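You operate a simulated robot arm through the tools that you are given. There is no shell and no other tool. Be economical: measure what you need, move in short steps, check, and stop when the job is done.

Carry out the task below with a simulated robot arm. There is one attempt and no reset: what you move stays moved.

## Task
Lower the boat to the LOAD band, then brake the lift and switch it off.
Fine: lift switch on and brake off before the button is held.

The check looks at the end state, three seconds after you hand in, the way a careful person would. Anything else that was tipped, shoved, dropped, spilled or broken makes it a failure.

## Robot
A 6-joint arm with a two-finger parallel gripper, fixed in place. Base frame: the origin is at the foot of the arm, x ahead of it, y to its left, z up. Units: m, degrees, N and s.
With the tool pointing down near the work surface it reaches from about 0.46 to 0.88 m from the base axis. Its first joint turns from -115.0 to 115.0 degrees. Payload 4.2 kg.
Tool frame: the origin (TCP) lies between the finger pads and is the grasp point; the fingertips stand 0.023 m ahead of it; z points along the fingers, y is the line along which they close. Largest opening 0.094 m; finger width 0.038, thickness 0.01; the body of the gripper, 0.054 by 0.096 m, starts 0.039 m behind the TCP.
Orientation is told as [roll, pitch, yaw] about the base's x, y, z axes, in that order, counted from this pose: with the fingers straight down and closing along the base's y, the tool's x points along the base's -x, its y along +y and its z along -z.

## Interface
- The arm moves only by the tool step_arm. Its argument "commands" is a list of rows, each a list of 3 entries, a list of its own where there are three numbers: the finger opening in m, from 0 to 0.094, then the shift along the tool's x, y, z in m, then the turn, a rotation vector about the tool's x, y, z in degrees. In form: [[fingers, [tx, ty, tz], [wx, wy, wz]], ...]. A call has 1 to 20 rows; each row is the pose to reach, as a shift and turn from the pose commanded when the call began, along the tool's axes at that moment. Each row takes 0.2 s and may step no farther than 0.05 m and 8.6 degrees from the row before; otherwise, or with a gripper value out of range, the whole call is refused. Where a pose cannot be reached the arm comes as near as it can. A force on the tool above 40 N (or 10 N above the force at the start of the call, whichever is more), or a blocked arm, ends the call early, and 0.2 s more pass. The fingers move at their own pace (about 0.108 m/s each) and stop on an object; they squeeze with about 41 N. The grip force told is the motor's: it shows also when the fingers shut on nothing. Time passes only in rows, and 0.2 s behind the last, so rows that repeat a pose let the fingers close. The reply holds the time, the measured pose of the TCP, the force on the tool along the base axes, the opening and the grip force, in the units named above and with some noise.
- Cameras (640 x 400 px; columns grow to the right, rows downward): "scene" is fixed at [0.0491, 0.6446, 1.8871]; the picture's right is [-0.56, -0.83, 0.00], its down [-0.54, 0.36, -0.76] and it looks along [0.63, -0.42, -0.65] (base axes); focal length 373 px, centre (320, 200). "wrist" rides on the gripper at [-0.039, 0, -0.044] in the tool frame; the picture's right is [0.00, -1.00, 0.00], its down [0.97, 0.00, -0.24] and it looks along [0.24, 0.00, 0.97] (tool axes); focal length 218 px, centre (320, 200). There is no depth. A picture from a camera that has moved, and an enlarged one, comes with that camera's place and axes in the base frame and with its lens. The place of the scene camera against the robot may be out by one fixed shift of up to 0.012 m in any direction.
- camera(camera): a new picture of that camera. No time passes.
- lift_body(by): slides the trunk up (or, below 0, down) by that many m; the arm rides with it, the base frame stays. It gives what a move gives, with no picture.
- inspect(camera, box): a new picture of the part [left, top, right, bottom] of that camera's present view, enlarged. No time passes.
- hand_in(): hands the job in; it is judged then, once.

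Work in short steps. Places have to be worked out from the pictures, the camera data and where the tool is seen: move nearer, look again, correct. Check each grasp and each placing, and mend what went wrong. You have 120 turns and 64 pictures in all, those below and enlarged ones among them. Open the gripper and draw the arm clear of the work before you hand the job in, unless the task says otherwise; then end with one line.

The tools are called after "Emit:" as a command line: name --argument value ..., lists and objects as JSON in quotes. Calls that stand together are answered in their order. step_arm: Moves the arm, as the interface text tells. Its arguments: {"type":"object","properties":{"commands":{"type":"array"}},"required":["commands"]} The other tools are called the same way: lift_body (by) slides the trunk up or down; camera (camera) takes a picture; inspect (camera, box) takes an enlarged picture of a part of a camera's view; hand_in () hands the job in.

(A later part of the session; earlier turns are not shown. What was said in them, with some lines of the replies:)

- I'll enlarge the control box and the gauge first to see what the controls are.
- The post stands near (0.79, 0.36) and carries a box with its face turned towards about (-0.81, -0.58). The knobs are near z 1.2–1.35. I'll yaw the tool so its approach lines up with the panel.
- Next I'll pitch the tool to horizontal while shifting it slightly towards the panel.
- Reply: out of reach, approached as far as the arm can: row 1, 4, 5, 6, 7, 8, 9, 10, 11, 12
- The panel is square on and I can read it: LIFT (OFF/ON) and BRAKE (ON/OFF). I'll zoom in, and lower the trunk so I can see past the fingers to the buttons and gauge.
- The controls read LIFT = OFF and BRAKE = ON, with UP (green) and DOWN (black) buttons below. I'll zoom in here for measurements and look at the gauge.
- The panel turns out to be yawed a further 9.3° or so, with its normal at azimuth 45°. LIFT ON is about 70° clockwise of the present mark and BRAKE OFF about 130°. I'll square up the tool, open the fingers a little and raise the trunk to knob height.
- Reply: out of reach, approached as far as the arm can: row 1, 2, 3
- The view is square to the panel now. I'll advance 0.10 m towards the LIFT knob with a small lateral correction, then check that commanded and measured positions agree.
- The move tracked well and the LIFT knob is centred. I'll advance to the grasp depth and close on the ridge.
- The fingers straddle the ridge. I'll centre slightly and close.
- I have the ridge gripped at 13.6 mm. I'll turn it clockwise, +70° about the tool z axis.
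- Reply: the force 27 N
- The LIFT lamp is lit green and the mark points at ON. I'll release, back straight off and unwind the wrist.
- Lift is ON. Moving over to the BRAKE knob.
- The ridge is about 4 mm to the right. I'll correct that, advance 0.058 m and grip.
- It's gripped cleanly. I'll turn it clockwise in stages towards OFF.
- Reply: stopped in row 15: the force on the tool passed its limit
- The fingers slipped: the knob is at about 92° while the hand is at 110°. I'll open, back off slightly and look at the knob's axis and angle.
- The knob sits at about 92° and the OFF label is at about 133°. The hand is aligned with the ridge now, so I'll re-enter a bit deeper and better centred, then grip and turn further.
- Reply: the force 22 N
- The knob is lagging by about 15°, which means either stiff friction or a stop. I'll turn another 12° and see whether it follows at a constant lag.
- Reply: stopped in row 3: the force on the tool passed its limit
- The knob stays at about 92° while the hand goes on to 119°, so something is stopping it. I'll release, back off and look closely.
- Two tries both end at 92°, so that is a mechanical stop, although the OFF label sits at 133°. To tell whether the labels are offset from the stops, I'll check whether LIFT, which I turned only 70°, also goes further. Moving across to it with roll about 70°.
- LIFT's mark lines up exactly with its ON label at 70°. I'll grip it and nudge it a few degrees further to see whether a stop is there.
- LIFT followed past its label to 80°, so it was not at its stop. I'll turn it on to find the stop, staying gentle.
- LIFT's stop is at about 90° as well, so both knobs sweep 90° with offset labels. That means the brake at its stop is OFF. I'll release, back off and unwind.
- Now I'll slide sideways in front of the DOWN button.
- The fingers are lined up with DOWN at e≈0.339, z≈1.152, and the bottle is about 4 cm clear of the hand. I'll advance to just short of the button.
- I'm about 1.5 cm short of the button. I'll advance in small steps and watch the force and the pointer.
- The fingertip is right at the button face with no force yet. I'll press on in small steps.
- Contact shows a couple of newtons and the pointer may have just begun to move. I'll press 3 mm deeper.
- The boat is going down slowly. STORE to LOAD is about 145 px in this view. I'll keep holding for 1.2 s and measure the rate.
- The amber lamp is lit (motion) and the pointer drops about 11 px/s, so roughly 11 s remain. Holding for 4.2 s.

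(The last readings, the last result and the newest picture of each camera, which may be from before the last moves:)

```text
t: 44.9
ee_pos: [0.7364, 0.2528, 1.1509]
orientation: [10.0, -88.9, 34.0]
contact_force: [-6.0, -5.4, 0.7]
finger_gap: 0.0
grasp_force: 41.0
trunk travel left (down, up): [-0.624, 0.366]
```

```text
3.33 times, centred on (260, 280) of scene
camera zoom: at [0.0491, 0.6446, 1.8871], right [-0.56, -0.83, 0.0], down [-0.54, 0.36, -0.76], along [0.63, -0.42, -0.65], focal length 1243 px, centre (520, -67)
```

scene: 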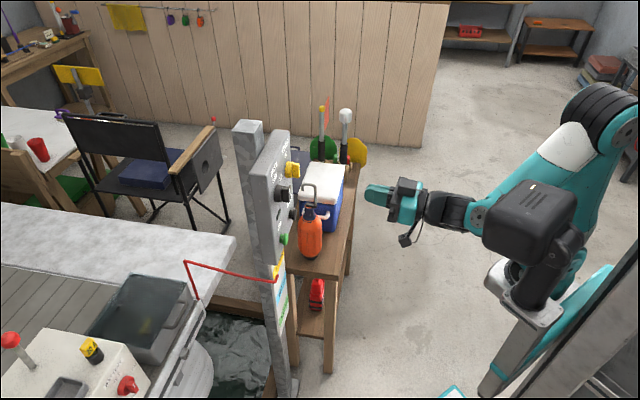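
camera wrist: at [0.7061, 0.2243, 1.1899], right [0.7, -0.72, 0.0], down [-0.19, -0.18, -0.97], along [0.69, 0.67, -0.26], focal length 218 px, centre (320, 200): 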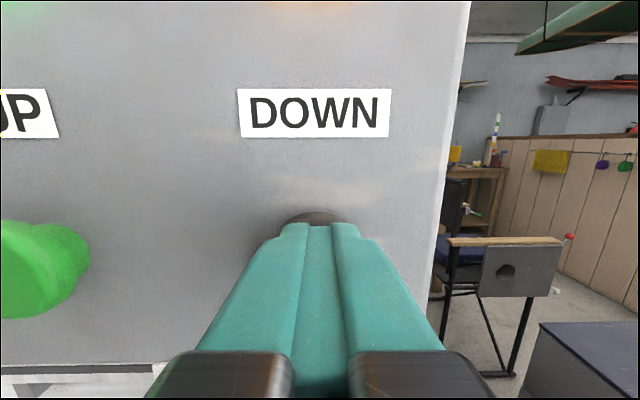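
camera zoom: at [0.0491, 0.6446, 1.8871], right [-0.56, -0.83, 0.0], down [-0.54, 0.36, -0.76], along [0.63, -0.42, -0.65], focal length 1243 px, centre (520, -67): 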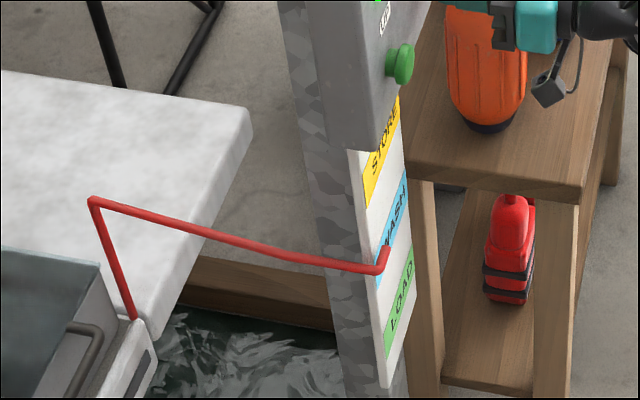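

The rate is about 10 px/s and the pointer is now around WASH. I'll hold 4.2 s more, then back off and look at the gauge square on with the wrist camera.

Emit:
step_arm --commands '[[0, [0, 0, 0], [0, 0, 0]], [0, [0, 0, 0], [0, 0, 0]], [0, [0, 0, 0], [0, 0, 0]], [0, [0, 0, 0], [0, 0, 0]], [0, [0, 0, 0], [0, 0, 0]], [0, [0, 0, 0], [0, 0, 0]], [0, [0, 0, 0], [0, 0, 0]], [0, [0, 0, 0], [0, 0, 0]], [0, [0, 0, 0], [0, 0, 0]], [0, [0, 0, 0], [0, 0, 0]], [0, [0, 0, 0], [0, 0, 0]], [0, [0, 0, 0], [0, 0, 0]], [0, [0, 0, 0], [0, 0, 0]], [0, [0, 0, 0], [0, 0, 0]], [0, [0, 0, 0], [0, 0, 0]], [0, [0, 0, 0], [0, 0, 0]], [0, [0, 0, 0], [0, 0, 0]], [0, [0, 0, 0], [0, 0, 0]], [0, [0, 0, 0], [0, 0, 0]], [0, [0, 0, 0], [0, 0, 0]]]'

Emit:
step_arm --commands '[[0, [0, 0, -0.03], [0, 0, 0]], [0, [0, 0, -0.06], [0, 0, 0]], [0, [0, 0, -0.1], [0, 0, 0]], [0, [0, 0, -0.14], [0, 0, 0]]]'

Emit:
inspect --camera "scene" --box '[170, 220, 350, 340]'

Emit:
camera --camera "wrist"

```text
t: 49.1
ee_pos: [0.7348, 0.2528, 1.1508]
orientation: [10.1, -89.0, 34.0]
contact_force: [-5.5, -6.0, 1.4]
finger_gap: 0.0003
grasp_force: 41.3
trunk travel left (down, up): [-0.624, 0.366]
```

```text
t: 50.1
ee_pos: [0.6357, 0.154, 1.1504]
orientation: [11.9, -89.0, 32.2]
contact_force: [0.3, -0.7, -0.3]
finger_gap: 0.0001
grasp_force: 41.2
trunk travel left (down, up): [-0.624, 0.366]
```

```text
3.33 times, centred on (260, 280) of scene
camera zoom: at [0.0491, 0.6446, 1.8871], right [-0.56, -0.83, 0.0], down [-0.54, 0.36, -0.76], along [0.63, -0.42, -0.65], focal length 1243 px, centre (520, -67)
```

zoom: 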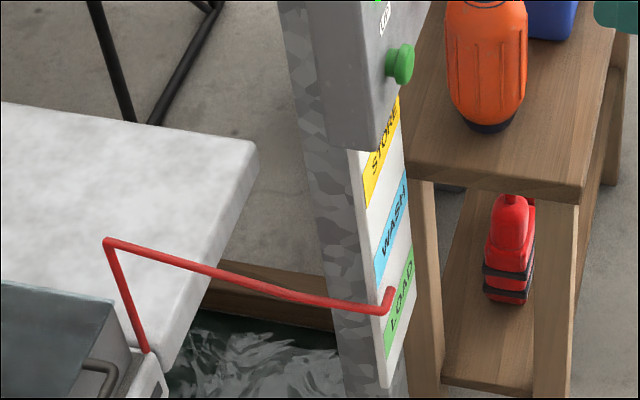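

```text
23 pictures are left
camera wrist: at [0.6058, 0.1243, 1.1895], right [0.7, -0.72, 0.0], down [-0.19, -0.18, -0.97], along [0.69, 0.67, -0.26], focal length 218 px, centre (320, 200)
```

wrist: 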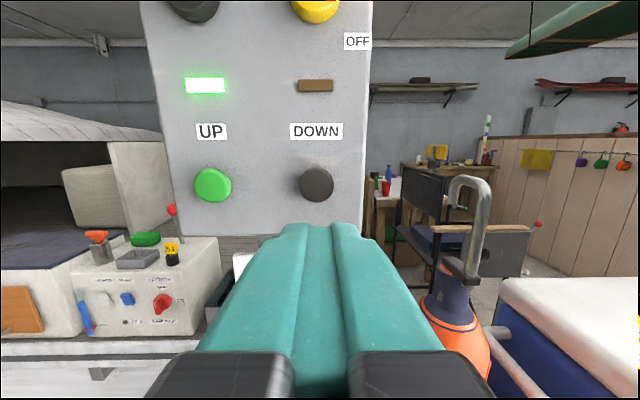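

Motion stopped with the pointer apparently inside LOAD. I'll lower the trunk and open the fingers to see the gauge nearly level.

Emit:
step_arm --commands '[[0.03, [0, 0.03, 0], [0, 0, 0]], [0.06, [0, 0.055, 0], [0, 0, 0]], [0.09, [0, 0.055, 0], [0, 0, 0]]]'

Emit:
lift_body --by -0.2

Emit:
camera --camera "wrist"

```text
t: 50.9
ee_pos: [0.5975, 0.1948, 1.1509]
orientation: [10.8, -89.1, 33.4]
contact_force: [0.8, 0.9, -0.1]
finger_gap: 0.0896
grasp_force: 0.0
trunk travel left (down, up): [-0.624, 0.366]
```

```text
t: 53.0
ee_pos: [0.5985, 0.1945, 0.9512]
orientation: [10.0, -89.1, 34.1]
contact_force: [0.3, 0.1, 0.6]
finger_gap: 0.09
grasp_force: 0.1
trunk travel left (down, up): [-0.424, 0.566]
```

```text
22 pictures are left
camera wrist: at [0.5676, 0.166, 0.9895], right [0.7, -0.72, 0.0], down [-0.19, -0.18, -0.97], along [0.69, 0.67, -0.26], focal length 218 px, centre (320, 200)
```

wrist: 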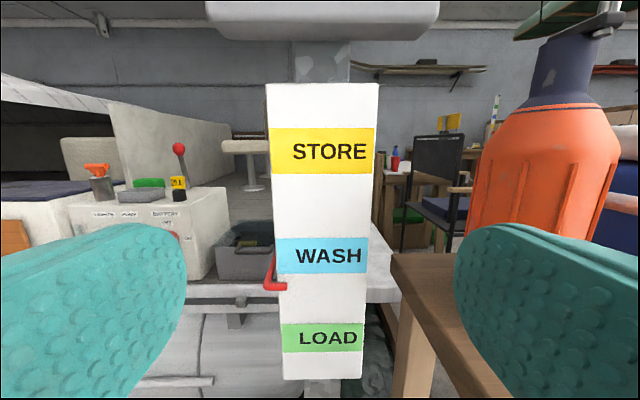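

Seen from here, the pointer (a rod with its hook just in front of the plate's left edge) is still between WASH and LOAD. I'll lower the camera 0.13 m to measure without parallax.

Emit:
lift_body --by -0.13

Emit:
camera --camera "wrist"

```text
t: 54.6
ee_pos: [0.5967, 0.1951, 0.8205]
orientation: [10.2, -89.0, 34.0]
contact_force: [-0.9, 1.0, 0.2]
finger_gap: 0.09
grasp_force: 0.0
trunk travel left (down, up): [-0.294, 0.696]
```

```text
21 pictures are left
camera wrist: at [0.5676, 0.166, 0.8595], right [0.7, -0.72, 0.0], down [-0.19, -0.18, -0.97], along [0.69, 0.67, -0.26], focal length 218 px, centre (320, 200)
```

wrist: 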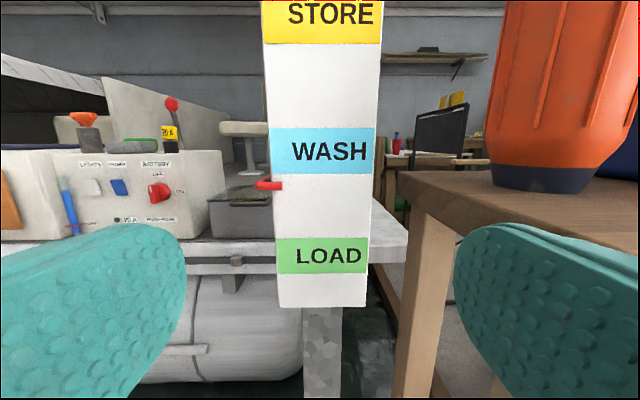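

This gives LOAD centre z≈0.719, band half-height about 0.025 and pointer z≈0.813, so 0.093 m is left. At about 0.0173 m/s that is roughly 5.3 s of holding. Returning to the button.

Emit:
lift_body --by 0.33

Emit:
step_arm --commands '[[0.05, [0, -0.03, 0], [0, 0, 0]], [0.0, [0, -0.055, 0], [0, 0, 0]], [0.0, [0, -0.055, 0.03], [0, 0, 0]], [0.0, [0, -0.055, 0.06], [0, 0, 0]], [0.0, [0, -0.055, 0.09], [0, 0, 0]], [0.0, [0, -0.055, 0.09], [0, 0, 0]]]'

Emit:
camera --camera "wrist"

```text
t: 57.9
ee_pos: [0.5986, 0.1951, 1.1518]
orientation: [10.1, -88.9, 34.0]
contact_force: [-0.4, 0.7, 0.6]
finger_gap: 0.0903
grasp_force: 0.0
trunk travel left (down, up): [-0.624, 0.366]
```

```text
t: 59.3
ee_pos: [0.7012, 0.2205, 1.1479]
orientation: [10.9, -89.0, 33.3]
contact_force: [0.1, 0.2, 0.7]
finger_gap: 0.0
grasp_force: 41.0
trunk travel left (down, up): [-0.624, 0.366]
```

```text
20 pictures are left
camera wrist: at [0.6721, 0.1922, 1.1861], right [0.7, -0.72, 0.0], down [-0.19, -0.18, -0.97], along [0.69, 0.67, -0.26], focal length 218 px, centre (320, 200)
```

wrist: 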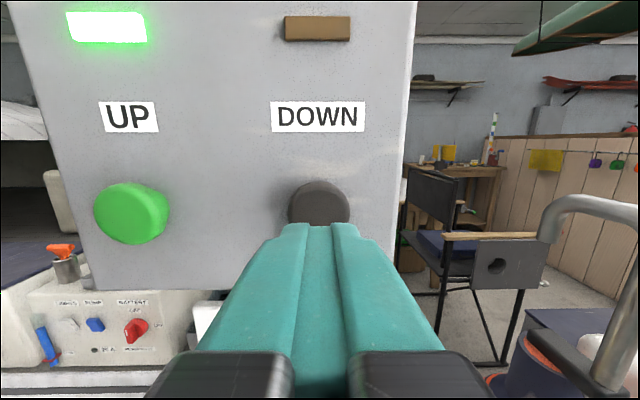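

Aligned. I'll press and hold for about 3.4 s, then check the pointer.

Emit:
step_arm --commands '[[0, [-0.002, 0, 0.02], [0, 0, 0]], [0, [-0.002, 0, 0.035], [0, 0, 0]], [0, [-0.002, 0, 0.042], [0, 0, 0]], [0, [-0.002, 0, 0.05], [0, 0, 0]], [0, [-0.002, 0, 0.05], [0, 0, 0]], [0, [-0.002, 0, 0.05], [0, 0, 0]], [0, [-0.002, 0, 0.05], [0, 0, 0]], [0, [-0.002, 0, 0.05], [0, 0, 0]], [0, [-0.002, 0, 0.05], [0, 0, 0]], [0, [-0.002, 0, 0.05], [0, 0, 0]], [0, [-0.002, 0, 0.05], [0, 0, 0]], [0, [-0.002, 0, 0.05], [0, 0, 0]], [0, [-0.002, 0, 0.05], [0, 0, 0]], [0, [-0.002, 0, 0.05], [0, 0, 0]], [0, [-0.002, 0, 0.05], [0, 0, 0]], [0, [-0.002, 0, 0.05], [0, 0, 0]], [0, [-0.002, 0, 0.05], [0, 0, 0]], [0, [-0.002, 0, 0.05], [0, 0, 0]], [0, [-0.002, 0, 0.05], [0, 0, 0]], [0, [-0.002, 0, 0.05], [0, 0, 0]]]'

Emit:
inspect --camera "scene" --box '[170, 220, 350, 340]'

```text
t: 63.5
ee_pos: [0.7354, 0.2537, 1.1503]
orientation: [10.1, -89.1, 34.1]
contact_force: [-7.2, -5.8, -3.8]
finger_gap: 0.0001
grasp_force: 41.3
trunk travel left (down, up): [-0.624, 0.366]
```

```text
3.33 times, centred on (260, 280) of scene
camera zoom: at [0.0491, 0.6446, 1.8871], right [-0.56, -0.83, 0.0], down [-0.54, 0.36, -0.76], along [0.63, -0.42, -0.65], focal length 1243 px, centre (520, -67)
```

zoom: 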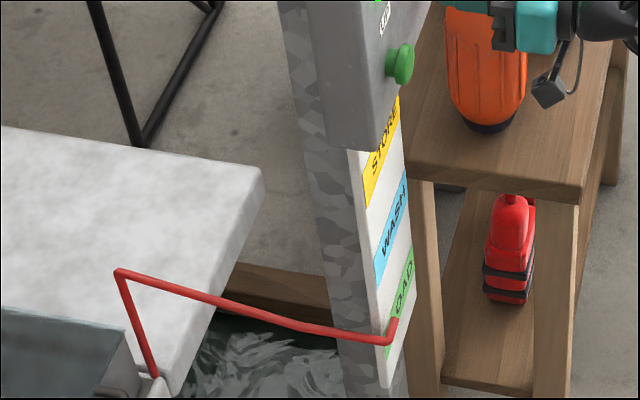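

The pointer moved 30 px of about 54. I'll hold roughly 2.1 s more and then release in the same call.

Emit:
step_arm --commands '[[0, [0, 0, 0], [0, 0, 0]], [0, [0, 0, 0], [0, 0, 0]], [0, [0, 0, 0], [0, 0, 0]], [0, [0, 0, 0], [0, 0, 0]], [0, [0, 0, 0], [0, 0, 0]], [0, [0, 0, 0], [0, 0, 0]], [0, [0, 0, 0], [0, 0, 0]], [0, [0, 0, 0], [0, 0, 0]], [0, [0, 0, 0], [0, 0, 0]], [0, [0, 0, 0], [0, 0, 0]], [0, [0, 0, -0.03], [0, 0, 0]], [0, [0, 0, -0.06], [0, 0, 0]], [0.03, [0, 0, -0.1], [0, 0, 0]], [0.06, [0, 0.03, -0.14], [0, 0, 0]], [0.09, [0, 0.055, -0.14], [0, 0, 0]], [0.09, [0, 0.055, -0.14], [0, 0, 0]]]'

Emit:
lift_body --by -0.33

Emit:
camera --camera "wrist"

```text
t: 66.9
ee_pos: [0.5975, 0.1945, 1.1537]
orientation: [10.7, -89.0, 33.6]
contact_force: [-0.5, 0.2, 0.4]
finger_gap: 0.09
grasp_force: 0.0
trunk travel left (down, up): [-0.624, 0.366]
```

```text
t: 70.1
ee_pos: [0.5981, 0.1961, 0.8236]
orientation: [9.9, -89.0, 34.1]
contact_force: [-0.5, -0.6, -0.1]
finger_gap: 0.09
grasp_force: 0.0
trunk travel left (down, up): [-0.294, 0.696]
```

```text
18 pictures are left
camera wrist: at [0.5678, 0.1658, 0.8621], right [0.7, -0.72, 0.0], down [-0.19, -0.18, -0.97], along [0.69, 0.67, -0.26], focal length 218 px, centre (320, 200)
```

wrist: 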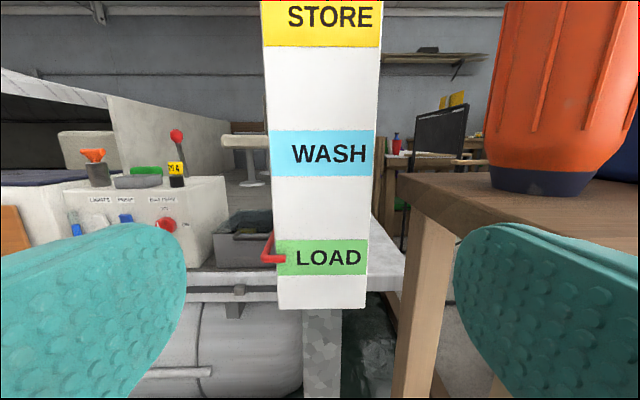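

The pointer is essentially at the centre of LOAD. Next I'll raise the arm to the BRAKE knob, moving sideways and rolling 90° to match the ridge.

Emit:
lift_body --by 0.487

Emit:
step_arm --commands '[[0.05, [0, -0.03, 0], [0, -1, 0]], [0.05, [0, -0.057, 0], [0, -1, 0]]]'

Emit:
step_arm --commands '[[0.05, [0, 0, 0], [0, 0, 8]], [0.05, [0, 0, 0], [0, 0, 16]], [0.05, [0, 0, 0], [0, 0, 24]], [0.05, [0, 0, 0], [0, 0, 32]], [0.05, [0, 0, 0], [0, 0, 40]], [0.05, [0, 0, 0], [0, 0, 48]], [0.05, [0, 0, 0], [0, 0, 56]], [0.05, [0, 0, 0], [0, 0, 64]], [0.05, [0, 0, 0], [0, 0, 72]], [0.05, [0, 0, 0.02], [0, 0, 80]], [0.05, [0, 0, 0.04], [0, 0, 88]], [0.05, [0, 0, 0.06], [0, 0, 91]]]'

Emit:
camera --camera "wrist"

```text
refused: 0.487 is not a number from -0.4 to 0.4
```

```text
t: 70.7
ee_pos: [0.6383, 0.1531, 0.8225]
orientation: [99.5, -89.9, -55.3]
contact_force: [0.4, 0.2, 0.6]
finger_gap: 0.0501
grasp_force: 0.1
trunk travel left (down, up): [-0.294, 0.696]
```

```text
t: 73.3
ee_pos: [0.6824, 0.1976, 0.8215]
orientation: [90.0, 1.3, -45.9]
contact_force: [0.3, -1.6, 0.0]
finger_gap: 0.0504
grasp_force: 0.1
trunk travel left (down, up): [-0.294, 0.696]
```

```text
17 pictures are left
camera wrist: at [0.6785, 0.1396, 0.8198], right [-0.02, 0.02, -1.0], down [-0.85, 0.53, 0.02], along [0.53, 0.85, 0.01], focal length 218 px, centre (320, 200)
```

wrist: 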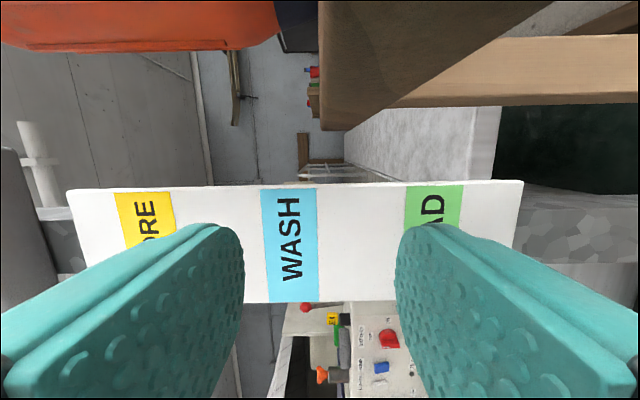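

The trunk move was refused because the limit is 0.4, so that motion happened low down. Nothing was touched. I'll back off 6 cm, then raise in two steps.

Emit:
step_arm --commands '[[0.05, [0, 0, -0.03], [0, 0, 0]], [0.05, [0, 0, -0.06], [0, 0, 0]]]'

Emit:
lift_body --by 0.3

Emit:
lift_body --by 0.188

Emit:
camera --camera "wrist"

```text
t: 73.9
ee_pos: [0.6371, 0.1558, 0.8223]
orientation: [90.0, 1.1, -45.9]
contact_force: [-0.1, 0.1, 0.0]
finger_gap: 0.05
grasp_force: 0.0
trunk travel left (down, up): [-0.294, 0.696]
```

```text
t: 76.9
ee_pos: [0.6393, 0.1548, 1.123]
orientation: [90.0, 1.2, -46.0]
contact_force: [0.6, 0.6, 0.5]
finger_gap: 0.05
grasp_force: 0.0
trunk travel left (down, up): [-0.594, 0.396]
```

```text
t: 79.0
ee_pos: [0.6387, 0.1564, 1.3105]
orientation: [90.0, 1.2, -46.0]
contact_force: [0.2, 0.2, -0.6]
finger_gap: 0.05
grasp_force: 0.0
trunk travel left (down, up): [-0.782, 0.208]
```

```text
16 pictures are left
camera wrist: at [0.6355, 0.0974, 1.3091], right [-0.01, 0.01, -1.0], down [-0.85, 0.53, 0.02], along [0.53, 0.85, 0.0], focal length 218 px, centre (320, 200)
```

wrist: 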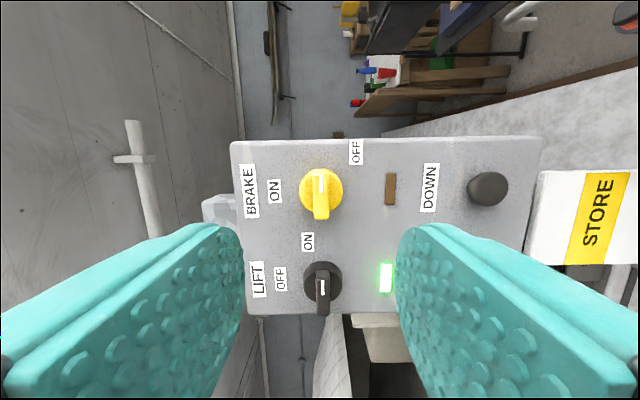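

Aligned with BRAKE. I'll advance 0.126 m and grip.

Emit:
step_arm --commands '[[0.045, [0, 0, 0.04], [0, 0, 0]], [0.045, [0, 0, 0.08], [0, 0, 0]], [0.045, [0, 0, 0.11], [0, 0, 0]], [0.045, [0, 0, 0.126], [0, 0, 0]], [0.0, [0, 0, 0.126], [0, 0, 0]], [0.0, [0, 0, 0.126], [0, 0, 0]], [0.0, [0, 0, 0.126], [0, 0, 0]]]'

```text
t: 80.6
ee_pos: [0.7299, 0.2426, 1.3113]
orientation: [89.8, 1.1, -45.9]
contact_force: [0.2, 2.4, -11.6]
finger_gap: 0.0135
grasp_force: 45.3
trunk travel left (down, up): [-0.782, 0.208]
```

It's gripped at 13.5 mm. I'll turn it counter-clockwise back to ON.

Emit:
step_arm --commands '[[0, [0, 0, 0], [0, 0, -8]], [0, [0, 0, 0], [0, 0, -16]], [0, [0, 0, 0], [0, 0, -24]], [0, [0, 0, 0], [0, 0, -32]], [0, [0, 0, 0], [0, 0, -40]], [0, [0, 0, 0], [0, 0, -48]], [0, [0, 0, 0], [0, 0, -56]], [0, [0, 0, 0], [0, 0, -64]], [0, [0, 0, 0], [0, 0, -72]], [0, [0, 0, 0], [0, 0, -80]], [0, [0, 0, 0], [0, 0, -87]], [0, [0, 0, 0], [0, 0, -92]]]'

Emit:
camera --camera "wrist"

```text
t: 83.2
ee_pos: [0.7268, 0.2463, 1.314]
orientation: [-117.1, -89.2, 161.6]
contact_force: [-10.4, 24.6, 27.0]
finger_gap: 0.0137
grasp_force: 45.2
trunk travel left (down, up): [-0.782, 0.208]
```

```text
15 pictures are left
camera wrist: at [0.6959, 0.2163, 1.3524], right [0.7, -0.71, 0.01], down [-0.16, -0.17, -0.97], along [0.7, 0.68, -0.23], focal length 218 px, centre (320, 200)
```

wrist: 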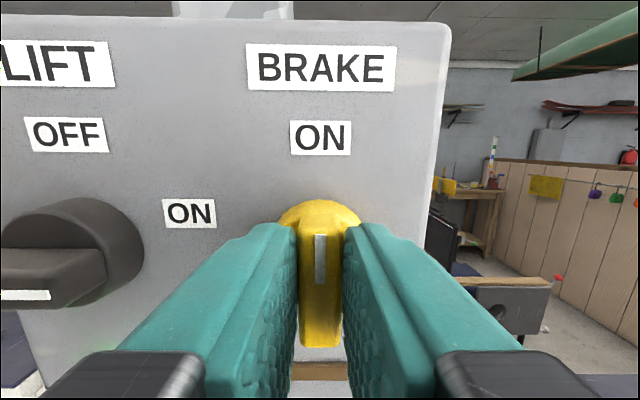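

BRAKE is back at ON. I'll release, back off, roll to 91° and move across to LIFT.

Emit:
step_arm --commands '[[0.03, [0, 0, 0], [0, 0, 0]], [0.05, [0, 0, 0], [0, 0, 0]], [0.05, [0, 0, -0.04], [0, 0, 0]], [0.05, [0, 0, -0.08], [0, 0, 8]], [0.05, [0, 0.03, -0.09], [0, 0, 16]], [0.05, [0, 0.06, -0.09], [0, 0, 24]], [0.05, [0, 0.0995, -0.09], [0, 0, 32]], [0.05, [0, 0.0995, -0.09], [0, 0, 40]], [0.05, [0, 0.0995, -0.09], [0, 0, 48]], [0.05, [0, 0.0995, -0.09], [0, 0, 56]], [0.05, [0, 0.0995, -0.09], [0, 0, 64]], [0.05, [0, 0.0995, -0.09], [0, 0, 72]], [0.05, [0, 0.0995, -0.09], [0, 0, 80]], [0.05, [0, 0.0995, -0.09], [0, 0, 88]], [0.05, [0, 0.0995, -0.09], [0, 0, 92]]]'

Emit:
camera --camera "wrist"

```text
t: 86.4
ee_pos: [0.5961, 0.2513, 1.3095]
orientation: [90.0, 1.4, -45.9]
contact_force: [-0.5, 0.5, 0.2]
finger_gap: 0.0498
grasp_force: 0.2
trunk travel left (down, up): [-0.782, 0.208]
```

```text
14 pictures are left
camera wrist: at [0.5923, 0.1935, 1.307], right [-0.02, 0.02, -1.0], down [-0.85, 0.53, 0.02], along [0.53, 0.85, 0.0], focal length 218 px, centre (320, 200)
```

wrist: 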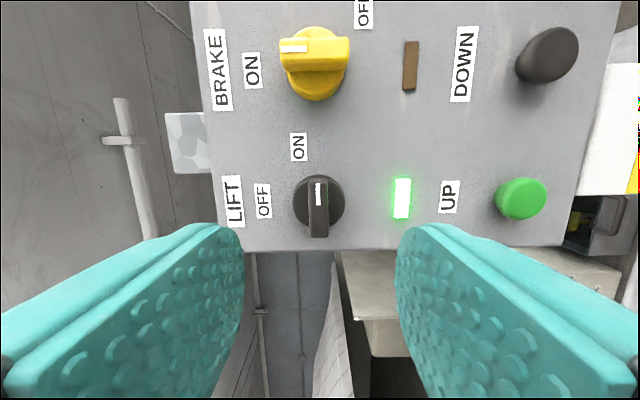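

BRAKE points to ON and LIFT is aligned. I'll advance, grip LIFT and turn it back to OFF.

Emit:
step_arm --commands '[[0.045, [0.002, 0.001, 0.04], [0, 0, 0]], [0.045, [0.002, 0.001, 0.075], [0, 0, 0]], [0.045, [0.002, 0.001, 0.089], [0, 0, 0]], [0.0, [0.002, 0.001, 0.089], [0, 0, 0]], [0.0, [0.002, 0.001, 0.089], [0, 0, 0]], [0.0, [0.002, 0.001, 0.089], [0, 0, 0]]]'

Emit:
step_arm --commands '[[0, [0, 0, 0], [0, 0, -8]], [0, [0, 0, 0], [0, 0, -16]], [0, [0, 0, 0], [0, 0, -24]], [0, [0, 0, 0], [0, 0, -32]], [0, [0, 0, 0], [0, 0, -40]], [0, [0, 0, 0], [0, 0, -48]], [0, [0, 0, 0], [0, 0, -56]], [0, [0, 0, 0], [0, 0, -64]], [0, [0, 0, 0], [0, 0, -72]], [0, [0, 0, 0], [0, 0, -80]], [0, [0, 0, 0], [0, 0, -87]], [0, [0, 0, 0], [0, 0, -92]]]'

Emit:
camera --camera "wrist"

```text
t: 87.8
ee_pos: [0.657, 0.3154, 1.3095]
orientation: [89.6, 1.0, -45.9]
contact_force: [-0.5, 1.9, -12.0]
finger_gap: 0.0139
grasp_force: 45.0
trunk travel left (down, up): [-0.782, 0.208]
```

```text
t: 90.4
ee_pos: [0.6557, 0.3162, 1.3123]
orientation: [-91.9, -89.3, 136.3]
contact_force: [-21.8, 5.6, 3.5]
finger_gap: 0.0135
grasp_force: 44.8
trunk travel left (down, up): [-0.782, 0.208]
```

```text
13 pictures are left
camera wrist: at [0.6245, 0.2866, 1.3504], right [0.7, -0.72, 0.01], down [-0.16, -0.18, -0.97], along [0.7, 0.68, -0.24], focal length 218 px, centre (320, 200)
```

wrist: 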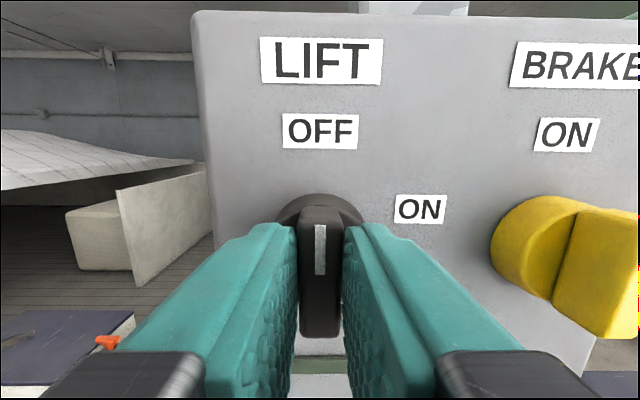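

LIFT is at OFF and its lamp is dark. I'll release, draw well back and check the final state.

Emit:
step_arm --commands '[[0.03, [0, 0, 0], [0, 0, 0]], [0.06, [0, 0, 0], [0, 0, 0]], [0.06, [0, 0, -0.04], [0, 0, 0]], [0.06, [0, 0, -0.08], [0, 0, 0]], [0.06, [0, 0, -0.12], [0, 0, 0]], [0.06, [0, 0, -0.16], [0, 0, 0]]]'

Emit:
camera --camera "wrist"

Emit:
camera --camera "scene"

Emit:
inspect --camera "scene" --box '[170, 220, 350, 340]'

```text
t: 91.8
ee_pos: [0.5415, 0.2037, 1.3068]
orientation: [-88.0, -89.2, 132.0]
contact_force: [0.7, 0.6, -0.5]
finger_gap: 0.0599
grasp_force: 0.0
trunk travel left (down, up): [-0.782, 0.208]
```

```text
12 pictures are left
camera wrist: at [0.5115, 0.1739, 1.3444], right [0.7, -0.72, 0.01], down [-0.16, -0.18, -0.97], along [0.7, 0.67, -0.24], focal length 218 px, centre (320, 200)
```

wrist: 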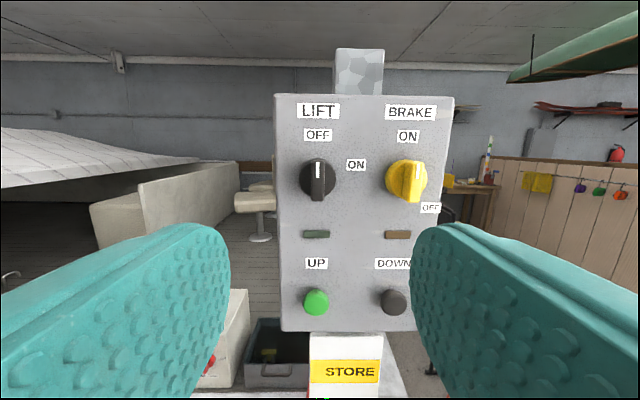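

```text
11 pictures are left
```

scene: 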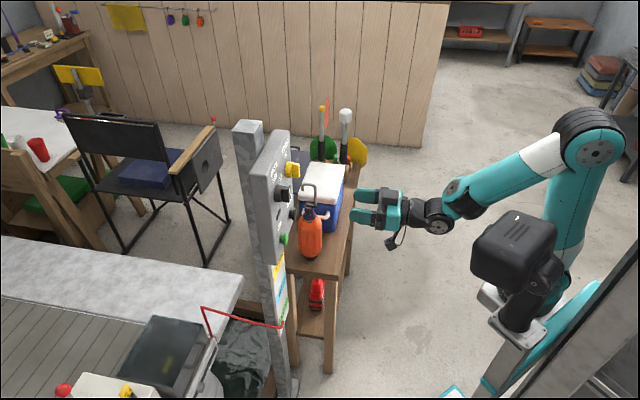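

```text
3.33 times, centred on (260, 280) of scene
camera zoom: at [0.0491, 0.6446, 1.8871], right [-0.56, -0.83, 0.0], down [-0.54, 0.36, -0.76], along [0.63, -0.42, -0.65], focal length 1243 px, centre (520, -67)
```

zoom: 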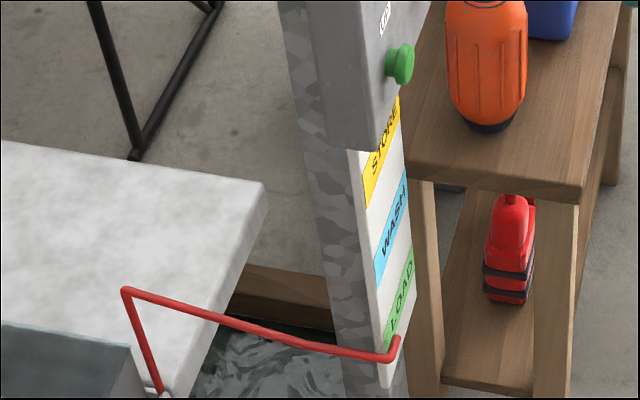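

LIFT is OFF and BRAKE is ON with both lamps dark. The pointer is in LOAD, nothing else was disturbed, and the arm is clear with the fingers open, so I'm handing in.

Emit:
hand_in

```text
The job is handed in.
```

The boat is lowered to the LOAD band, the brake is on, the lift is switched off, and the job is handed in.
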